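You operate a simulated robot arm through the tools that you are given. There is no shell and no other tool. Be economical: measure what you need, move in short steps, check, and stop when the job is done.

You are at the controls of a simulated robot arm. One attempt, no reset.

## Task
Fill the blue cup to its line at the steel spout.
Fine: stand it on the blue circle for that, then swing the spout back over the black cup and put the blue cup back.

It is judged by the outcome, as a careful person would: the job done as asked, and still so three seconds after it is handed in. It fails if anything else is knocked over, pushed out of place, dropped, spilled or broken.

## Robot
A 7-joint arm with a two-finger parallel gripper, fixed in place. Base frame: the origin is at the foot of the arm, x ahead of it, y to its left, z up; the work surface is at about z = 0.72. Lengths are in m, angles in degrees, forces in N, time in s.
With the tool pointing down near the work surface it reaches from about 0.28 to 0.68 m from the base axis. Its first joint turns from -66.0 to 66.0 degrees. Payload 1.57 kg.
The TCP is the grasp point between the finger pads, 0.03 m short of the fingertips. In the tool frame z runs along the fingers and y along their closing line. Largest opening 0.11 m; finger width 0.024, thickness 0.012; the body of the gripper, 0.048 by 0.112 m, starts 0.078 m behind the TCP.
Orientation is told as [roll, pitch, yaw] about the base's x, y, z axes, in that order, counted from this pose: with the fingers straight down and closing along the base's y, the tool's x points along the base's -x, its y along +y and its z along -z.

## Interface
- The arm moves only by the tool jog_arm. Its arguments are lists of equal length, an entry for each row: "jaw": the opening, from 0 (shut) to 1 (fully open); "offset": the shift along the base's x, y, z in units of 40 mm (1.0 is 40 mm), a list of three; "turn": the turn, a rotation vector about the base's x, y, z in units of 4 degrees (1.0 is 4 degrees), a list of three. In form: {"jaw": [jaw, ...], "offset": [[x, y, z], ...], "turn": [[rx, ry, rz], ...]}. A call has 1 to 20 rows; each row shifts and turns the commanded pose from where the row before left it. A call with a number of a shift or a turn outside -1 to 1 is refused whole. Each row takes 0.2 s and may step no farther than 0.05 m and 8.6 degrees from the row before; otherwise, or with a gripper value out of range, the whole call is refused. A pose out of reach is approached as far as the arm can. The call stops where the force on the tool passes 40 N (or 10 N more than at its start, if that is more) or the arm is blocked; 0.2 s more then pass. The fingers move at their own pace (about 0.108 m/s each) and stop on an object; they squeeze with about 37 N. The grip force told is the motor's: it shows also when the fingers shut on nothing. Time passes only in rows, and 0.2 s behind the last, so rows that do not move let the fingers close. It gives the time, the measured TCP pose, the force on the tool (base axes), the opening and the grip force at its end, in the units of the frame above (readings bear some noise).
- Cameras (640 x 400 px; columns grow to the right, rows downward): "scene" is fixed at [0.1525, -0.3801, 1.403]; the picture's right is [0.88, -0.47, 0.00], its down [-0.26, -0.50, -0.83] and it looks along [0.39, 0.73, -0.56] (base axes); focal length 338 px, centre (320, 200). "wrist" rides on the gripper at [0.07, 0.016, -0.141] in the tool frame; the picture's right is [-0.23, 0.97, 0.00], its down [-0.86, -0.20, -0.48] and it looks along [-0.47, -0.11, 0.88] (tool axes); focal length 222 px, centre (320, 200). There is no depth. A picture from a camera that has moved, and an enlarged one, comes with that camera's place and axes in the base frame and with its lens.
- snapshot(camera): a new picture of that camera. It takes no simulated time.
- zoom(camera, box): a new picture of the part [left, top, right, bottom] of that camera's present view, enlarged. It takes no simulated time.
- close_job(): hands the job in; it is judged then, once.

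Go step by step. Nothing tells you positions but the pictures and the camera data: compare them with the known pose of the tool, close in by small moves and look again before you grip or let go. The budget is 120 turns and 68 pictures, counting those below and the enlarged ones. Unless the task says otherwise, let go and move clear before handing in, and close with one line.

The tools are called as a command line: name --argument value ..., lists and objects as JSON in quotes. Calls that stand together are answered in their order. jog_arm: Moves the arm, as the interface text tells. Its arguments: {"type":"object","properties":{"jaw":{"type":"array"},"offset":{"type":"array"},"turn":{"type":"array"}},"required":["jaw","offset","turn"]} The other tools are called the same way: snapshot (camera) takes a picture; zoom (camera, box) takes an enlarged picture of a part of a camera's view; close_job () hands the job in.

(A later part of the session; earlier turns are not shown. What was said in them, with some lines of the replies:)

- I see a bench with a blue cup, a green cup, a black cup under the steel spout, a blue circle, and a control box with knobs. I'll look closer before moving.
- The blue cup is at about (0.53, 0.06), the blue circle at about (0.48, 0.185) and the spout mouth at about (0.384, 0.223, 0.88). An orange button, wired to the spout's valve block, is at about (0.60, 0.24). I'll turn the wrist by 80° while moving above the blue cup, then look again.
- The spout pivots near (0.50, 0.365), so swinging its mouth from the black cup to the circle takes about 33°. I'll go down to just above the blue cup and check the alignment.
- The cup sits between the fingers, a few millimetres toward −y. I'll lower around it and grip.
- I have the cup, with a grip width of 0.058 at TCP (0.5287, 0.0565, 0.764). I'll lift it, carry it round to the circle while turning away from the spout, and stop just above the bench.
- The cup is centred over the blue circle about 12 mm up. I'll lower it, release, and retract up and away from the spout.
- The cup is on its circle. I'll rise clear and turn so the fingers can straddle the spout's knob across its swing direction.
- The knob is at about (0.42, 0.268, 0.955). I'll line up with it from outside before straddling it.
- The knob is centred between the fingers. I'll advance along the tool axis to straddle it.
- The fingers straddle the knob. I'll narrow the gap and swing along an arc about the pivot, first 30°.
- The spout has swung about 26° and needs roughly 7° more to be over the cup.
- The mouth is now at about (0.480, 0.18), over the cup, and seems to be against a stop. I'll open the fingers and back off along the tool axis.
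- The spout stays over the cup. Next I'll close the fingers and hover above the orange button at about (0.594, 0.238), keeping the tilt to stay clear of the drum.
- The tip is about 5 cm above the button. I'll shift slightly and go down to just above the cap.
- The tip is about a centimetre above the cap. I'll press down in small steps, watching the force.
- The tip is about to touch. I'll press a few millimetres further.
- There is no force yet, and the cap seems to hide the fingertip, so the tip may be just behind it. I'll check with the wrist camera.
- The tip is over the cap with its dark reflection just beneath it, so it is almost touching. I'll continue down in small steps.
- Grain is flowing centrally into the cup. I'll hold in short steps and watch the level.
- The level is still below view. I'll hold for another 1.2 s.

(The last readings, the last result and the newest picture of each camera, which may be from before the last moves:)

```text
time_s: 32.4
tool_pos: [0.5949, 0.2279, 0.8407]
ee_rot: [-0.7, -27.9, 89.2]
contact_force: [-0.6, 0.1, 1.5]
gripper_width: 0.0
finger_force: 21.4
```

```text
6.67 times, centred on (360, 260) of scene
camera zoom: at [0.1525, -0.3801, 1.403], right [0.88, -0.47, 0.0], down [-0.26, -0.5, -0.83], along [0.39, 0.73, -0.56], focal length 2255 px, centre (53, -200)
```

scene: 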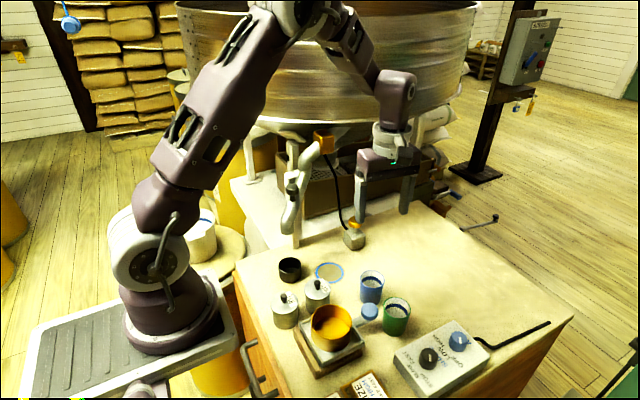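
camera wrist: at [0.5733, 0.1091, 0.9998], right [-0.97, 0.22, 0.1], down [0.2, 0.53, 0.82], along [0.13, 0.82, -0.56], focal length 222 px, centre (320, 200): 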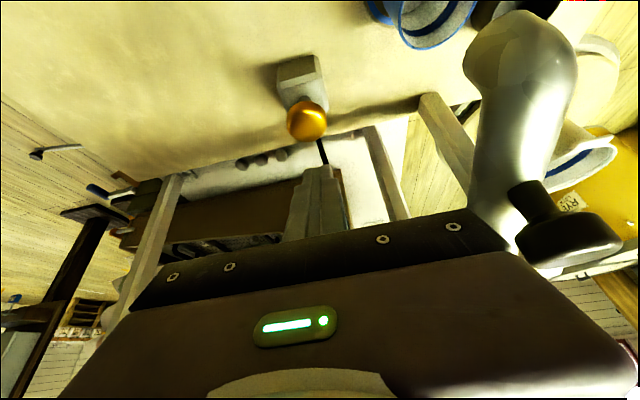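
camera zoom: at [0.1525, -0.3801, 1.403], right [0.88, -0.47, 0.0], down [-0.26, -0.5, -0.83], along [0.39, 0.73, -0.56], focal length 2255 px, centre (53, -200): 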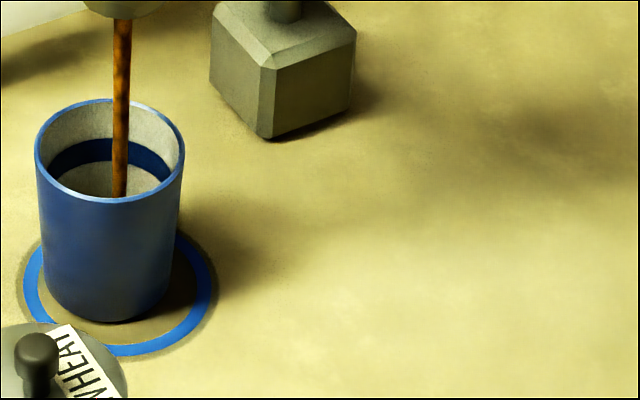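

jog_arm --jaw '[0, 0, 0, 0, 0]' --offset '[[0, 0, 0], [0, 0, 0], [0, 0, 0], [0, 0, 0], [0, 0, 0]]' --turn '[[0, 0, 0], [0, 0, 0], [0, 0, 0], [0, 0, 0], [0, 0, 0]]'

zoom --camera "scene" --box '[335, 230, 385, 290]'

```text
time_s: 33.6
tool_pos: [0.5944, 0.2283, 0.8411]
ee_rot: [-0.7, -27.9, 89.2]
contact_force: [-0.1, -0.5, 2.5]
gripper_width: 0.0001
finger_force: 21.0
```

```text
6.67 times, centred on (360, 260) of scene
camera zoom: at [0.1525, -0.3801, 1.403], right [0.88, -0.47, 0.0], down [-0.26, -0.5, -0.83], along [0.39, 0.73, -0.56], focal length 2255 px, centre (53, -200)
```

zoom: 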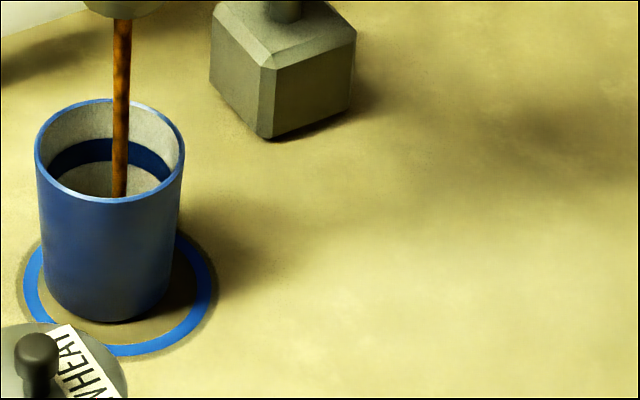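

jog_arm --jaw '[0, 0, 0, 0, 0]' --offset '[[0, 0, 0], [0, 0, 0], [0, 0, 0], [0, 0, 0], [0, 0, 0]]' --turn '[[0, 0, 0], [0, 0, 0], [0, 0, 0], [0, 0, 0], [0, 0, 0]]'

zoom --camera "scene" --box '[335, 230, 385, 290]'

```text
time_s: 34.8
tool_pos: [0.5955, 0.2281, 0.8418]
ee_rot: [-0.7, -27.9, 89.2]
contact_force: [0.4, 0.2, 1.8]
gripper_width: 0.0002
finger_force: 20.9
```

```text
6.67 times, centred on (360, 260) of scene
camera zoom: at [0.1525, -0.3801, 1.403], right [0.88, -0.47, 0.0], down [-0.26, -0.5, -0.83], along [0.39, 0.73, -0.56], focal length 2255 px, centre (53, -200)
```

zoom: 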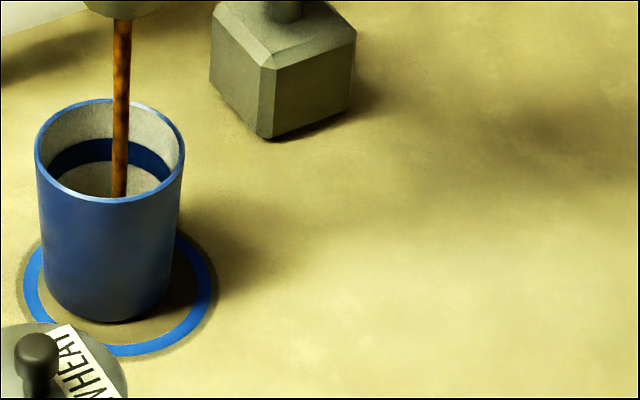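

zoom --camera "wrist" --box '[420, 0, 580, 100]'

```text
4.00 times, centred on (500, 50) of wrist
camera zoom: at [0.5754, 0.1011, 0.9326], right [-0.97, 0.22, 0.1], down [0.2, 0.53, 0.82], along [0.13, 0.82, -0.56], focal length 888 px, centre (-400, 800)
```

zoom: 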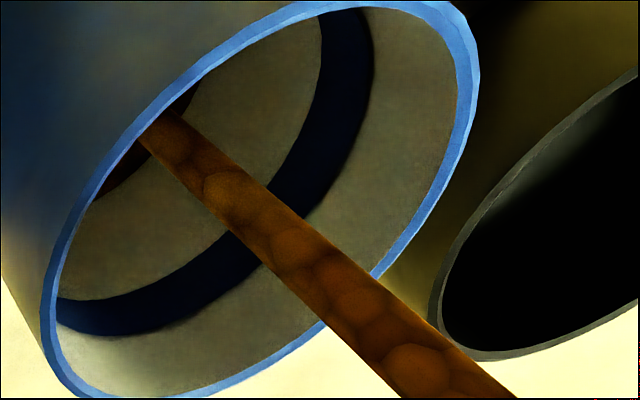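

The wrist camera shows the grain surface still well below the band. I'll hold 1 s more.

jog_arm --jaw '[0, 0, 0, 0]' --offset '[[0, 0, 0], [0, 0, 0], [0, 0, 0], [0, 0, 0]]' --turn '[[0, 0, 0], [0, 0, 0], [0, 0, 0], [0, 0, 0]]'

zoom --camera "wrist" --box '[420, 0, 580, 100]'

```text
time_s: 35.8
tool_pos: [0.5951, 0.2286, 0.841]
ee_rot: [-0.8, -27.9, 89.2]
contact_force: [0.0, 1.0, 2.3]
gripper_width: 0.0
finger_force: 21.2
```

```text
4.00 times, centred on (500, 50) of wrist
camera zoom: at [0.5754, 0.1011, 0.9326], right [-0.97, 0.22, 0.1], down [0.2, 0.53, 0.82], along [0.13, 0.82, -0.56], focal length 888 px, centre (-400, 800)
```

zoom: 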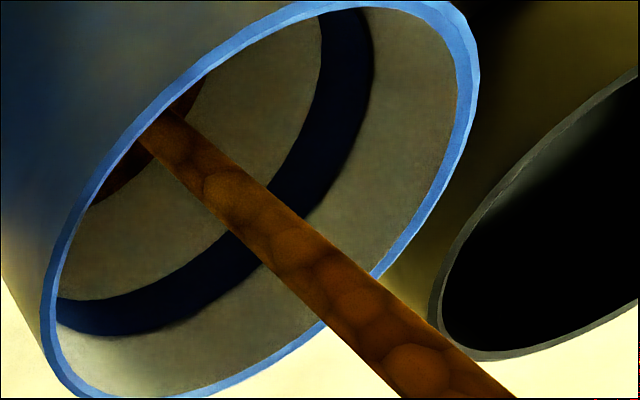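

The level is rising slowly. I'll hold about 2.4 s more.

jog_arm --jaw '[0, 0, 0, 0, 0, 0, 0, 0, 0, 0, 0]' --offset '[[0, 0, 0], [0, 0, 0], [0, 0, 0], [0, 0, 0], [0, 0, 0], [0, 0, 0], [0, 0, 0], [0, 0, 0], [0, 0, 0], [0, 0, 0], [0, 0, 0]]' --turn '[[0, 0, 0], [0, 0, 0], [0, 0, 0], [0, 0, 0], [0, 0, 0], [0, 0, 0], [0, 0, 0], [0, 0, 0], [0, 0, 0], [0, 0, 0], [0, 0, 0]]'

zoom --camera "wrist" --box '[420, 0, 580, 100]'

```text
time_s: 38.2
tool_pos: [0.5943, 0.2289, 0.8417]
ee_rot: [-0.7, -27.9, 89.1]
contact_force: [-0.1, 0.4, 2.2]
gripper_width: 0.0
finger_force: 21.0
```

```text
4.00 times, centred on (500, 50) of wrist
camera zoom: at [0.5754, 0.1011, 0.9326], right [-0.97, 0.22, 0.1], down [0.2, 0.53, 0.82], along [0.13, 0.82, -0.56], focal length 888 px, centre (-400, 800)
```

zoom: 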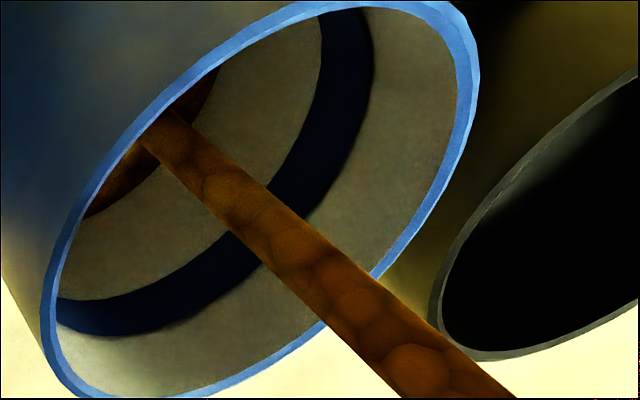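

The level is rising steadily, and I estimate 15–18 s to reach the band. I'll hold 4 s twice more.

jog_arm --jaw '[0, 0, 0, 0, 0, 0, 0, 0, 0, 0, 0, 0, 0, 0, 0, 0, 0, 0, 0, 0]' --offset '[[0, 0, 0], [0, 0, 0], [0, 0, 0], [0, 0, 0], [0, 0, 0], [0, 0, 0], [0, 0, 0], [0, 0, 0], [0, 0, 0], [0, 0, 0], [0, 0, 0], [0, 0, 0], [0, 0, 0], [0, 0, 0], [0, 0, 0], [0, 0, 0], [0, 0, 0], [0, 0, 0], [0, 0, 0], [0, 0, 0]]' --turn '[[0, 0, 0], [0, 0, 0], [0, 0, 0], [0, 0, 0], [0, 0, 0], [0, 0, 0], [0, 0, 0], [0, 0, 0], [0, 0, 0], [0, 0, 0], [0, 0, 0], [0, 0, 0], [0, 0, 0], [0, 0, 0], [0, 0, 0], [0, 0, 0], [0, 0, 0], [0, 0, 0], [0, 0, 0], [0, 0, 0]]'

zoom --camera "wrist" --box '[420, 0, 580, 100]'

```text
time_s: 42.4
tool_pos: [0.5953, 0.2289, 0.8406]
ee_rot: [-0.7, -27.9, 89.2]
contact_force: [0.8, 0.7, 2.0]
gripper_width: 0.0
finger_force: 21.2
```

```text
4.00 times, centred on (500, 50) of wrist
camera zoom: at [0.5754, 0.1011, 0.9326], right [-0.97, 0.22, 0.1], down [0.2, 0.53, 0.82], along [0.13, 0.82, -0.56], focal length 888 px, centre (-400, 800)
```

zoom: 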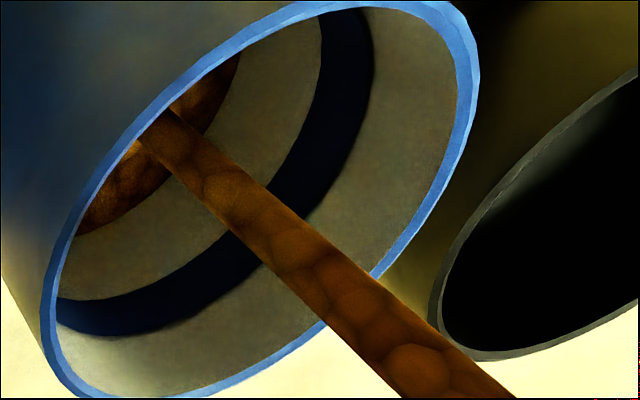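

jog_arm --jaw '[0, 0, 0, 0, 0, 0, 0, 0, 0, 0, 0, 0, 0, 0, 0, 0, 0, 0, 0, 0]' --offset '[[0, 0, 0], [0, 0, 0], [0, 0, 0], [0, 0, 0], [0, 0, 0], [0, 0, 0], [0, 0, 0], [0, 0, 0], [0, 0, 0], [0, 0, 0], [0, 0, 0], [0, 0, 0], [0, 0, 0], [0, 0, 0], [0, 0, 0], [0, 0, 0], [0, 0, 0], [0, 0, 0], [0, 0, 0], [0, 0, 0]]' --turn '[[0, 0, 0], [0, 0, 0], [0, 0, 0], [0, 0, 0], [0, 0, 0], [0, 0, 0], [0, 0, 0], [0, 0, 0], [0, 0, 0], [0, 0, 0], [0, 0, 0], [0, 0, 0], [0, 0, 0], [0, 0, 0], [0, 0, 0], [0, 0, 0], [0, 0, 0], [0, 0, 0], [0, 0, 0], [0, 0, 0]]'

jog_arm --jaw '[0, 0, 0, 0, 0, 0, 0, 0, 0, 0, 0, 0, 0, 0, 0, 0]' --offset '[[0, 0, 0], [0, 0, 0], [0, 0, 0], [0, 0, 0], [0, 0, 0], [0, 0, 0], [0, 0, 0], [0, 0, 0], [0, 0, 0], [0, 0, 0], [0, 0, 0], [0, 0, 0], [0, 0, 0], [0, 0, 0], [0, 0, 0], [0, 0, 0]]' --turn '[[0, 0, 0], [0, 0, 0], [0, 0, 0], [0, 0, 0], [0, 0, 0], [0, 0, 0], [0, 0, 0], [0, 0, 0], [0, 0, 0], [0, 0, 0], [0, 0, 0], [0, 0, 0], [0, 0, 0], [0, 0, 0], [0, 0, 0], [0, 0, 0]]'

zoom --camera "wrist" --box '[420, 0, 580, 100]'

```text
time_s: 46.6
tool_pos: [0.5954, 0.2276, 0.8412]
ee_rot: [-0.6, -27.9, 89.2]
contact_force: [-1.0, -0.5, 2.8]
gripper_width: 0.0001
finger_force: 21.0
```

```text
time_s: 50.0
tool_pos: [0.5951, 0.2275, 0.8402]
ee_rot: [-0.7, -27.9, 89.2]
contact_force: [1.3, -0.1, 2.5]
gripper_width: 0.0001
finger_force: 21.1
```

```text
4.00 times, centred on (500, 50) of wrist
camera zoom: at [0.5754, 0.1011, 0.9326], right [-0.97, 0.22, 0.1], down [0.2, 0.53, 0.82], along [0.13, 0.82, -0.56], focal length 888 px, centre (-400, 800)
```

zoom: 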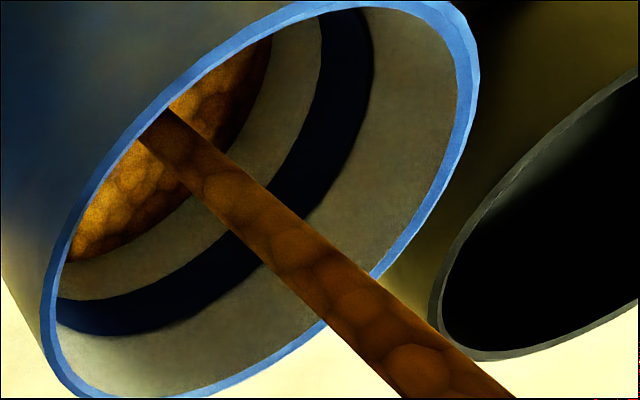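

jog_arm --jaw '[0, 0, 0, 0, 0, 0, 0, 0, 0, 0, 0, 0, 0, 0, 0, 0, 0, 0, 0, 0]' --offset '[[0, 0, 0], [0, 0, 0], [0, 0, 0], [0, 0, 0], [0, 0, 0], [0, 0, 0], [0, 0, 0], [0, 0, 0], [0, 0, 0], [0, 0, 0], [0, 0, 0], [0, 0, 0], [0, 0, 0], [0, 0, 0], [0, 0, 0], [0, 0, 0], [0, 0, 0], [0, 0, 0], [0, 0, 0], [0, 0, 0]]' --turn '[[0, 0, 0], [0, 0, 0], [0, 0, 0], [0, 0, 0], [0, 0, 0], [0, 0, 0], [0, 0, 0], [0, 0, 0], [0, 0, 0], [0, 0, 0], [0, 0, 0], [0, 0, 0], [0, 0, 0], [0, 0, 0], [0, 0, 0], [0, 0, 0], [0, 0, 0], [0, 0, 0], [0, 0, 0], [0, 0, 0]]'

jog_arm --jaw '[0, 0, 0, 0, 0, 0, 0, 0, 0, 0, 0, 0, 0, 0, 0, 0, 0, 0, 0, 0]' --offset '[[0, 0, 0], [0, 0, 0], [0, 0, 0], [0, 0, 0], [0, 0, 0], [0, 0, 0], [0, 0, 0], [0, 0, 0], [0, 0, 0], [0, 0, 0], [0, 0, 0], [0, 0, 0], [0, 0, 0], [0, 0, 0], [0, 0, 0], [0, 0, 0], [0, 0, 0], [0, 0, 0], [0, 0, 0], [0, 0, 0]]' --turn '[[0, 0, 0], [0, 0, 0], [0, 0, 0], [0, 0, 0], [0, 0, 0], [0, 0, 0], [0, 0, 0], [0, 0, 0], [0, 0, 0], [0, 0, 0], [0, 0, 0], [0, 0, 0], [0, 0, 0], [0, 0, 0], [0, 0, 0], [0, 0, 0], [0, 0, 0], [0, 0, 0], [0, 0, 0], [0, 0, 0]]'

zoom --camera "wrist" --box '[420, 0, 580, 100]'

```text
time_s: 54.2
tool_pos: [0.594, 0.2285, 0.8399]
ee_rot: [-0.6, -27.8, 89.1]
contact_force: [0.0, -0.4, 2.1]
gripper_width: 0.0
finger_force: 21.2
```

```text
time_s: 58.4
tool_pos: [0.5957, 0.2283, 0.8402]
ee_rot: [-0.7, -27.8, 89.2]
contact_force: [-0.6, 0.4, 2.0]
gripper_width: 0.0
finger_force: 21.2
```

```text
4.00 times, centred on (500, 50) of wrist
camera zoom: at [0.5754, 0.1011, 0.9326], right [-0.97, 0.22, 0.1], down [0.2, 0.53, 0.82], along [0.13, 0.82, -0.56], focal length 888 px, centre (-400, 800)
```

zoom: 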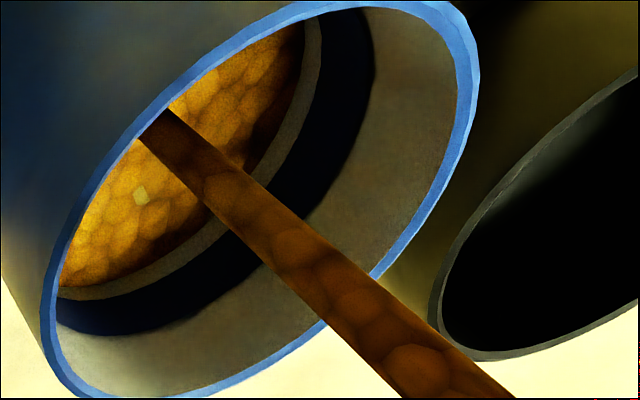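

The grain is nearing the band's lower edge. I'll hold about 6 s more and check again.

jog_arm --jaw '[0, 0, 0, 0, 0, 0, 0, 0, 0, 0, 0, 0, 0, 0, 0, 0, 0, 0, 0, 0]' --offset '[[0, 0, 0], [0, 0, 0], [0, 0, 0], [0, 0, 0], [0, 0, 0], [0, 0, 0], [0, 0, 0], [0, 0, 0], [0, 0, 0], [0, 0, 0], [0, 0, 0], [0, 0, 0], [0, 0, 0], [0, 0, 0], [0, 0, 0], [0, 0, 0], [0, 0, 0], [0, 0, 0], [0, 0, 0], [0, 0, 0]]' --turn '[[0, 0, 0], [0, 0, 0], [0, 0, 0], [0, 0, 0], [0, 0, 0], [0, 0, 0], [0, 0, 0], [0, 0, 0], [0, 0, 0], [0, 0, 0], [0, 0, 0], [0, 0, 0], [0, 0, 0], [0, 0, 0], [0, 0, 0], [0, 0, 0], [0, 0, 0], [0, 0, 0], [0, 0, 0], [0, 0, 0]]'

jog_arm --jaw '[0, 0, 0, 0, 0, 0, 0, 0, 0, 0]' --offset '[[0, 0, 0], [0, 0, 0], [0, 0, 0], [0, 0, 0], [0, 0, 0], [0, 0, 0], [0, 0, 0], [0, 0, 0], [0, 0, 0], [0, 0, 0]]' --turn '[[0, 0, 0], [0, 0, 0], [0, 0, 0], [0, 0, 0], [0, 0, 0], [0, 0, 0], [0, 0, 0], [0, 0, 0], [0, 0, 0], [0, 0, 0]]'

zoom --camera "wrist" --box '[420, 0, 580, 100]'

```text
time_s: 62.6
tool_pos: [0.5953, 0.2284, 0.8408]
ee_rot: [-0.9, -27.9, 89.3]
contact_force: [-0.4, -0.1, 1.9]
gripper_width: 0.0
finger_force: 21.4
```

```text
time_s: 64.8
tool_pos: [0.5942, 0.2284, 0.8401]
ee_rot: [-0.7, -27.9, 89.1]
contact_force: [0.6, 0.4, 1.7]
gripper_width: 0.0003
finger_force: 21.7
```

```text
4.00 times, centred on (500, 50) of wrist
camera zoom: at [0.5754, 0.1011, 0.9326], right [-0.97, 0.22, 0.1], down [0.2, 0.53, 0.82], along [0.13, 0.82, -0.56], focal length 888 px, centre (-400, 800)
```

zoom: 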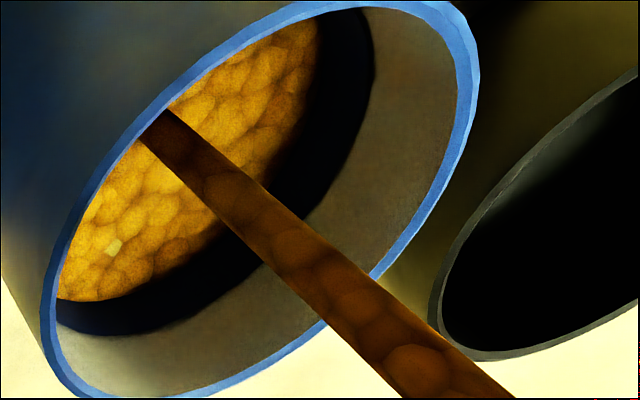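

The surface has reached the band's lower edge. I'll hold 4 s more to get into the middle of the band.

jog_arm --jaw '[0, 0, 0, 0, 0, 0, 0, 0, 0, 0, 0, 0, 0, 0, 0, 0, 0, 0, 0]' --offset '[[0, 0, 0], [0, 0, 0], [0, 0, 0], [0, 0, 0], [0, 0, 0], [0, 0, 0], [0, 0, 0], [0, 0, 0], [0, 0, 0], [0, 0, 0], [0, 0, 0], [0, 0, 0], [0, 0, 0], [0, 0, 0], [0, 0, 0], [0, 0, 0], [0, 0, 0], [0, 0, 0], [0, 0, 0]]' --turn '[[0, 0, 0], [0, 0, 0], [0, 0, 0], [0, 0, 0], [0, 0, 0], [0, 0, 0], [0, 0, 0], [0, 0, 0], [0, 0, 0], [0, 0, 0], [0, 0, 0], [0, 0, 0], [0, 0, 0], [0, 0, 0], [0, 0, 0], [0, 0, 0], [0, 0, 0], [0, 0, 0], [0, 0, 0]]'

zoom --camera "wrist" --box '[420, 0, 580, 100]'

```text
time_s: 68.8
tool_pos: [0.5951, 0.2274, 0.8402]
ee_rot: [-0.7, -27.9, 89.1]
contact_force: [-0.1, -0.8, 3.1]
gripper_width: 0.0
finger_force: 21.2
```

```text
4.00 times, centred on (500, 50) of wrist
camera zoom: at [0.5754, 0.1011, 0.9326], right [-0.97, 0.22, 0.1], down [0.2, 0.53, 0.82], along [0.13, 0.82, -0.56], focal length 888 px, centre (-400, 800)
```

zoom: 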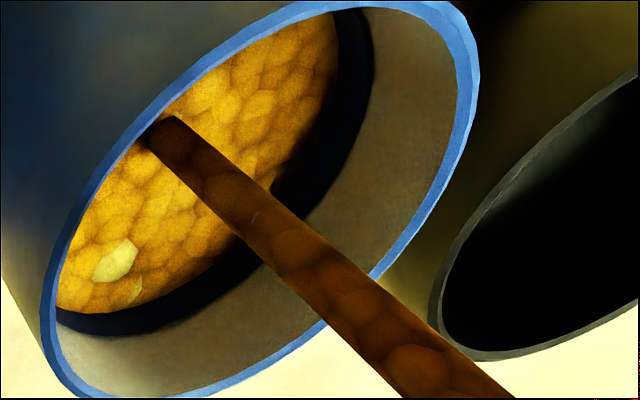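

The surface is about 40% up the band. I'll hold 1 s more, then release the button and check the flow stops.

jog_arm --jaw '[0, 0, 0, 0, 0, 0, 0]' --offset '[[0, 0, 0], [0, 0, 0], [0, 0, 0], [0, 0, 0], [0, 0, 0.2], [0, 0, 0.4], [0, 0, 0.4]]' --turn '[[0, 0, 0], [0, 0, 0], [0, 0, 0], [0, 0, 0], [0, 0, 0], [0, 0, 0], [0, 0, 0]]'

zoom --camera "scene" --box '[300, 180, 400, 290]'

```text
time_s: 70.4
tool_pos: [0.593, 0.2262, 0.8808]
ee_rot: [-0.5, -27.9, 89.2]
contact_force: [-0.5, -0.1, -0.5]
gripper_width: 0.0
finger_force: 21.3
```

```text
3.64 times, centred on (350, 235) of scene
camera zoom: at [0.1525, -0.3801, 1.403], right [0.88, -0.47, 0.0], down [-0.26, -0.5, -0.83], along [0.39, 0.73, -0.56], focal length 1230 px, centre (211, 73)
```

zoom: 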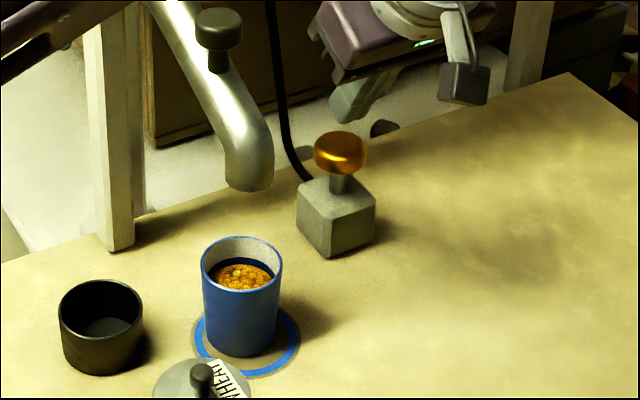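

The flow has stopped with the grain inside the band. I'll retrace back to the knob and check before straddling it.

jog_arm --jaw '[0, 0, 0, 0, 0, 0.2, 0.4, 0.6, 0.75, 0.75, 0.75]' --offset '[[0, -0.26, 0.85], [0, -0.26, 0.85], [0, -0.26, 0.85], [0, -0.26, 0.85], [0, -0.26, 0.85], [-0.54, 0, 0], [-0.54, 0, 0], [-0.54, 0, 0], [-0.54, 0, 0], [-0.54, 0, 0], [0, 0.5, -0.25]]' --turn '[[0, 0, 0], [0, 0, 0], [0, 0, 0], [0, 0, 0], [0, 0, 0], [0, 0, 0], [0, 0, 0], [0, 0, 0], [0, 0, 0], [0, 0, 0], [0, 0, 0]]'

snapshot --camera "wrist"

```text
time_s: 72.8
tool_pos: [0.4857, 0.1956, 1.0417]
ee_rot: [-0.7, -27.9, 89.2]
contact_force: [-1.5, 0.5, 0.2]
gripper_width: 0.0823
finger_force: 0.1
```

```text
14 pictures are left
camera wrist: at [0.4666, 0.0687, 1.1338], right [-0.97, 0.22, 0.1], down [0.2, 0.53, 0.82], along [0.13, 0.82, -0.56], focal length 222 px, centre (320, 200)
```

wrist: 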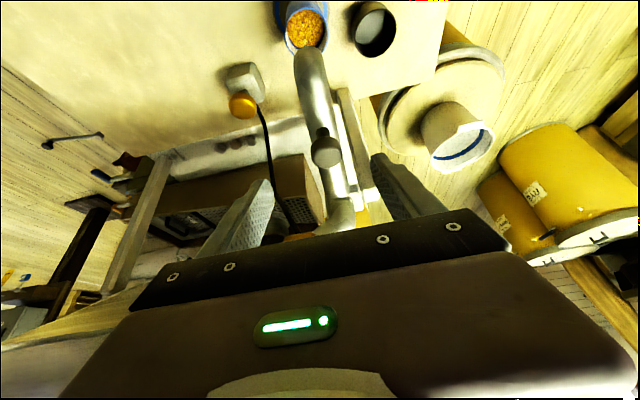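

The knob is centred. I'll advance, narrow the gap and swing back 34°.

jog_arm --jaw '[0.75, 0.75, 0.75, 0.75, 0.5, 0.5, 0.5, 0.5, 0.5, 0.5, 0.5, 0.5, 0.5, 0.5, 0.5, 0.5]' --offset '[[0, 0.26, -0.49], [0, 0.26, -0.49], [0, 0.26, -0.49], [0, 0.26, -0.49], [0, 0, 0], [0, 0, 0], [-0.19, 0.0225, 0], [-0.1875, 0.0375, 0], [-0.1825, 0.045, 0], [-0.1825, 0.0575, 0], [-0.1775, 0.0675, 0], [-0.175, 0.0775, 0], [-0.1675, 0.0875, 0], [-0.165, 0.1, 0], [-0.1575, 0.1075, 0], [-0.15, 0.115, 0]]' --turn '[[0, 0, 0], [0, 0, 0], [0, 0, 0], [0, 0, 0], [0, 0, 0], [0, 0, 0], [0, 0, -0.85], [0, 0, -0.85], [0, 0, -0.85], [0, 0, -0.85], [0, 0, -0.85], [0, 0, -0.85], [0, 0, -0.85], [0, 0, -0.85], [0, 0, -0.85], [0, 0, -0.85]]'

zoom --camera "scene" --box '[250, 110, 390, 290]'

```text
time_s: 76.2
tool_pos: [0.4167, 0.2673, 0.962]
ee_rot: [-0.7, -27.9, 55.2]
contact_force: [-0.5, 0.4, 0.8]
gripper_width: 0.0548
finger_force: 0.0
```

```text
2.22 times, centred on (320, 200) of scene
camera zoom: at [0.1525, -0.3801, 1.403], right [0.88, -0.47, 0.0], down [-0.26, -0.5, -0.83], along [0.39, 0.73, -0.56], focal length 752 px, centre (320, 200)
```

zoom: 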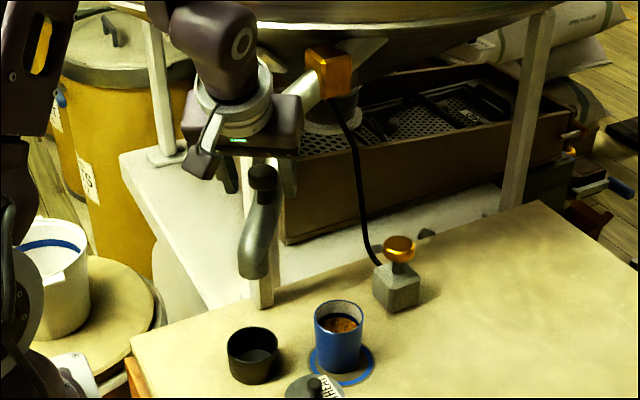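

The spout is back to within about 3° of where it started. I'll finish the swing, open, and retract along the way I came in.

jog_arm --jaw '[0.5, 0.5, 0.75, 0.75, 0.75, 0.75, 0.75, 0.75]' --offset '[[-0.125, 0.11, 0], [0, 0, 0], [0, 0, 0], [0, 0, 0], [-0.11, -0.15, 0.35], [-0.11, -0.15, 0.35], [-0.11, -0.15, 0.35], [-0.11, -0.15, 0.35]]' --turn '[[0, 0, -0.75], [0, 0, 0], [0, 0, 0], [0, 0, 0], [0, 0, 0], [0, 0, 0], [0, 0, 0], [0, 0, 0]]'

zoom --camera "scene" --box '[230, 160, 430, 285]'

```text
time_s: 78.0
tool_pos: [0.3942, 0.2451, 1.0167]
ee_rot: [-0.8, -27.7, 52.2]
contact_force: [0.1, -0.3, 0.3]
gripper_width: 0.0826
finger_force: 0.0
```

```text
3.20 times, centred on (330, 222) of scene
camera zoom: at [0.1525, -0.3801, 1.403], right [0.88, -0.47, 0.0], down [-0.26, -0.5, -0.83], along [0.39, 0.73, -0.56], focal length 1082 px, centre (288, 128)
```

zoom: 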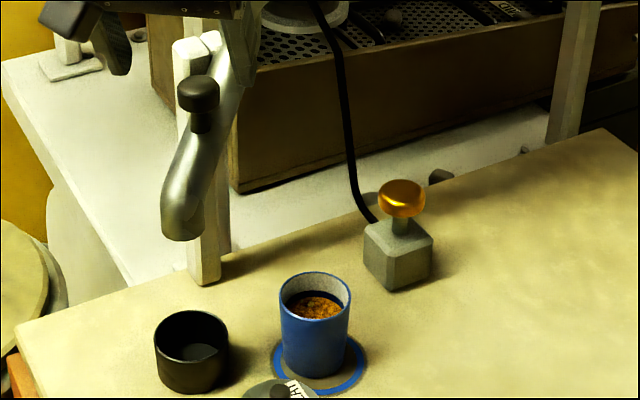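

The spout is back exactly as it was at the start. Next I'll back away, remove the tilt, and return above the blue cup.

jog_arm --jaw '[0.75, 0.75, 0.75, 0.75, 0.75, 0.75, 0.75, 0.75, 0.75, 0.75]' --offset '[[0.1, -0.4, 0.1], [0.1, -0.4, 0.1], [0.1, -0.4, 0.1], [0, 0, 0], [0, 0, 0], [0, 0, 0], [0, 0, 0], [0, 0, 0], [0, 0, 0], [0, 0, 0]]' --turn '[[0, 0, 0], [0, 0, 0], [0, 0, 0], [-0.77, 0.63, 0], [-0.77, 0.63, 0], [-0.77, 0.63, 0], [-0.77, 0.63, 0], [-0.77, 0.63, 0], [-0.77, 0.63, 0], [-0.77, 0.63, 0]]'

jog_arm --jaw '[0.75, 0.75, 0.75, 0.75, 0.75, 0.75, 0.75, 0.75, 0.75, 0.75, 0.75, 0.75, 0.75, 0.75, 0.75, 0.75]' --offset '[[0.185, -0.065, 0], [0.185, -0.065, 0], [0.185, -0.065, 0], [0.185, -0.065, 0], [0.185, -0.065, 0], [0.185, -0.065, 0], [0.185, -0.065, 0], [0.185, -0.065, 0], [0.185, -0.065, 0], [0.185, -0.065, 0], [0, 0, 0], [0, 0, 0], [0, 0, 0], [0, 0, 0], [0, 0, 0], [0, 0, 0]]' --turn '[[0, 0, 1], [0, 0, 1], [0, 0, 1], [0, 0, 1], [0, 0, 1], [0, 0, 1], [0, 0, 1], [0, 0, 1], [0, 0, 1], [0, 0, 1], [0, 0, 1], [0, 0, 1], [0, 0, 1], [0, 0, 1], [0, 0, 1], [0, 0, 1]]'

```text
time_s: 80.2
tool_pos: [0.407, 0.1988, 1.0315]
ee_rot: [0.0, 0.1, 52.0]
contact_force: [0.3, 0.0, 0.6]
gripper_width: 0.0823
finger_force: 0.1
```

```text
time_s: 83.6
tool_pos: [0.4795, 0.1714, 1.0306]
ee_rot: [0.0, 0.0, 116.1]
contact_force: [0.1, -0.3, 0.1]
gripper_width: 0.0824
finger_force: 0.1
```

jog_arm --jaw '[0.75, 0.75, 0.75, 0.75, 0.75]' --offset '[[0.0075, 0.078, -0.8], [0.0075, 0.078, -0.8], [0.0075, 0.078, -0.8], [0.0075, 0.078, -0.8], [0.0075, 0.078, -0.8]]' --turn '[[0, 0, 0], [0, 0, 0], [0, 0, 0], [0, 0, 0], [0, 0, 0]]'

snapshot --camera "wrist"

```text
time_s: 84.8
tool_pos: [0.4814, 0.1877, 0.8694]
ee_rot: [0.0, 0.0, 116.1]
contact_force: [0.0, 0.1, -1.3]
gripper_width: 0.0824
finger_force: 0.0
```

```text
11 pictures are left
camera wrist: at [0.4991, 0.1179, 1.0111], right [-0.97, -0.22, 0.0], down [-0.2, 0.86, 0.48], along [-0.11, 0.47, -0.88], focal length 222 px, centre (320, 200)
```

wrist: 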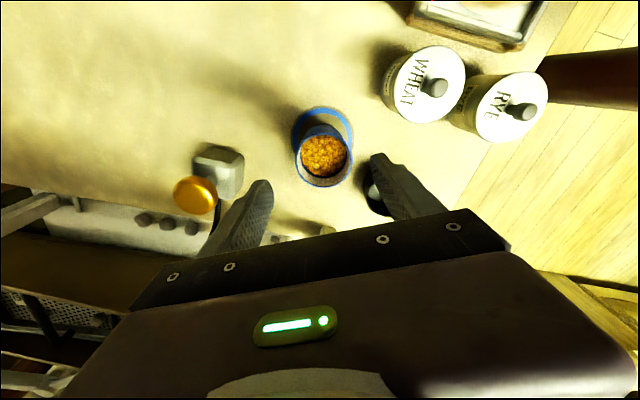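

The cup is centred below the gripper. I'll check the level once, then lower and grip.

zoom --camera "wrist" --box '[280, 100, 370, 195]'

jog_arm --jaw '[0.75, 0.75, 0.75, 0.75, 0.75, 0.4, 0.3, 0.3, 0.3]' --offset '[[0, -0.01, -0.52], [0, 0, -0.52], [0, 0, -0.52], [0, 0, -0.52], [0, 0, -0.52], [0, 0, 0], [0, 0, 0], [0, 0, 0], [0, 0, 0]]' --turn '[[0, 0, 0], [0, 0, 0], [0, 0, 0], [0, 0, 0], [0, 0, 0], [0, 0, 0], [0, 0, 0], [0, 0, 0], [0, 0, 0]]'

```text
4.21 times, centred on (325, 148) of wrist
camera zoom: at [0.4991, 0.1179, 1.0111], right [-0.97, -0.22, 0.0], down [-0.2, 0.86, 0.48], along [-0.11, 0.47, -0.88], focal length 935 px, centre (299, 421)
```

zoom: 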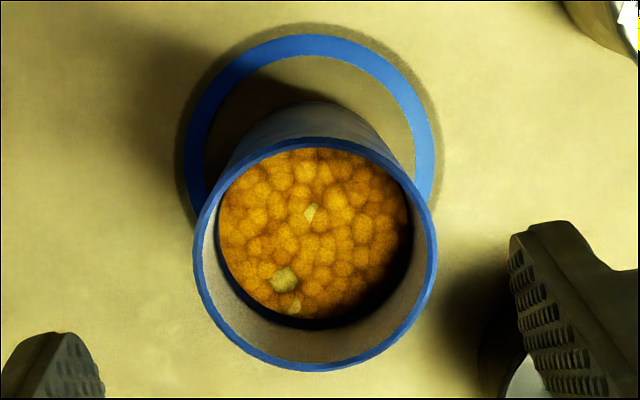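

```text
time_s: 86.8
tool_pos: [0.4822, 0.1872, 0.7676]
ee_rot: [0.0, 0.0, 116.0]
contact_force: [-0.6, -0.2, -1.4]
gripper_width: 0.0585
finger_force: 36.6
```

The grain sits midway in the band and the cup is gripped. I'll carry it back along the reverse path to 12 mm above its original spot.

jog_arm --jaw '[0.3, 0.3, 0.3, 0.3, 0.3, 0.3, 0.3, 0.3, 0.3, 0.3, 0.3, 0.3, 0.3, 0.3, 0.3, 0.3, 0.3, 0.3]' --offset '[[0, 0, 0.2], [0, 0, 0.4], [0, 0, 0.5], [0.2, 0, 0], [0.4, 0, 0], [0.4, -0.26, 0], [0.18, -0.3, 0], [0, -0.386, 0], [0, -0.386, 0], [0, -0.386, 0], [0, -0.386, 0], [0, -0.386, 0], [0, -0.386, 0], [0, -0.386, 0], [0, 0, 0], [0, 0, -0.3], [0, 0, -0.3], [0, 0, -0.2]]' --turn '[[0, 0, 0], [0, 0, 0], [0, 0, 0], [0, 0, 0], [0, 0, -0.9], [0, 0, -0.9], [0, 0, -0.9], [0, 0, -0.9], [0, 0, -0.9], [0, 0, -0.9], [0, 0, -0.9], [0, 0, -0.9], [0, 0, -0.9], [0, 0, -0.9], [0, 0, 0], [0, 0, 0], [0, 0, 0], [0, 0, 0]]'

zoom --camera "scene" --box '[320, 210, 440, 330]'

```text
time_s: 90.6
tool_pos: [0.5298, 0.0581, 0.7787]
ee_rot: [0.0, 0.1, 80.1]
contact_force: [0.3, 0.2, 0.0]
gripper_width: 0.0581
finger_force: 38.0
```

```text
3.33 times, centred on (380, 270) of scene
camera zoom: at [0.1525, -0.3801, 1.403], right [0.88, -0.47, 0.0], down [-0.26, -0.5, -0.83], along [0.39, 0.73, -0.56], focal length 1128 px, centre (120, -33)
```

zoom: 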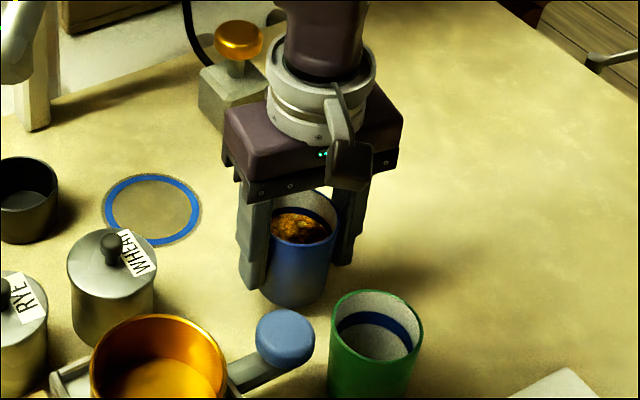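

The cup is right above its original place. I'll lower it, release, and lift clear.

jog_arm --jaw '[0.3, 0.3, 0.3, 0.5, 0.75, 0.75, 0.75, 0.75, 0.75, 0.75, 0.75]' --offset '[[-0.015, -0.025, -0.15], [0, 0, -0.14], [0, 0, 0], [0, 0, 0], [0, 0, 0], [0, 0, 0.3], [0, 0, 0.5], [0, 0, 0.7], [0, 0, 0.8], [0, 0, 0.8], [0, 0, 0.8]]' --turn '[[0, 0, 0], [0, 0, 0], [0, 0, 0], [0, 0, 0], [0, 0, 0], [0, 0, 0], [0, 0, 0], [0, 0, 0], [0, 0, 0], [0, 0, 0], [0, 0, 0]]'

zoom --camera "scene" --box '[260, 250, 500, 400]'

snapshot --camera "scene"

```text
time_s: 93.0
tool_pos: [0.5278, 0.0545, 0.9249]
ee_rot: [0.0, 0.0, 80.1]
contact_force: [-0.2, 0.0, 0.0]
gripper_width: 0.0825
finger_force: 0.1
```

```text
2.67 times, centred on (380, 325) of scene
camera zoom: at [0.1525, -0.3801, 1.403], right [0.88, -0.47, 0.0], down [-0.26, -0.5, -0.83], along [0.39, 0.73, -0.56], focal length 902 px, centre (160, -133)
```

zoom: 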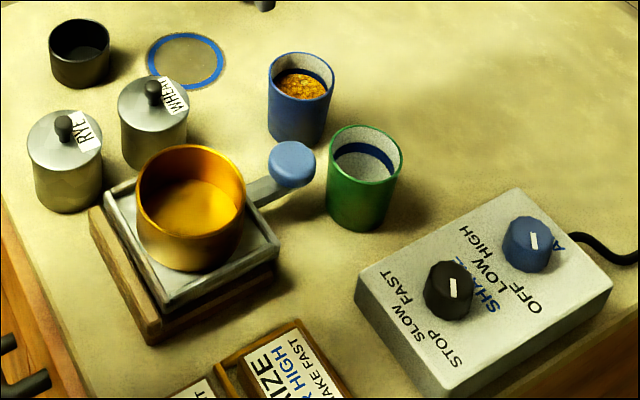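

```text
7 pictures are left
```

scene: 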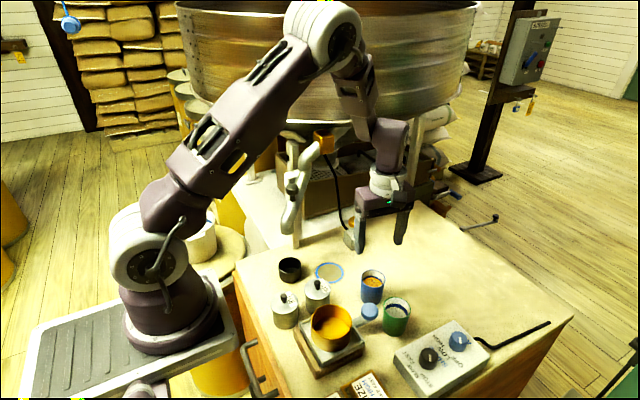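

The blue cup is filled to its line and back within a few millimetres of its original place. The spout is back over the black cup, and nothing else has moved.

close_job

```text
The job is handed in.
```

I filled the blue cup to its line on the blue circle, swung the spout back over the black cup, and put the blue cup back within about 3 mm of where it stood, with nothing spilled or disturbed.
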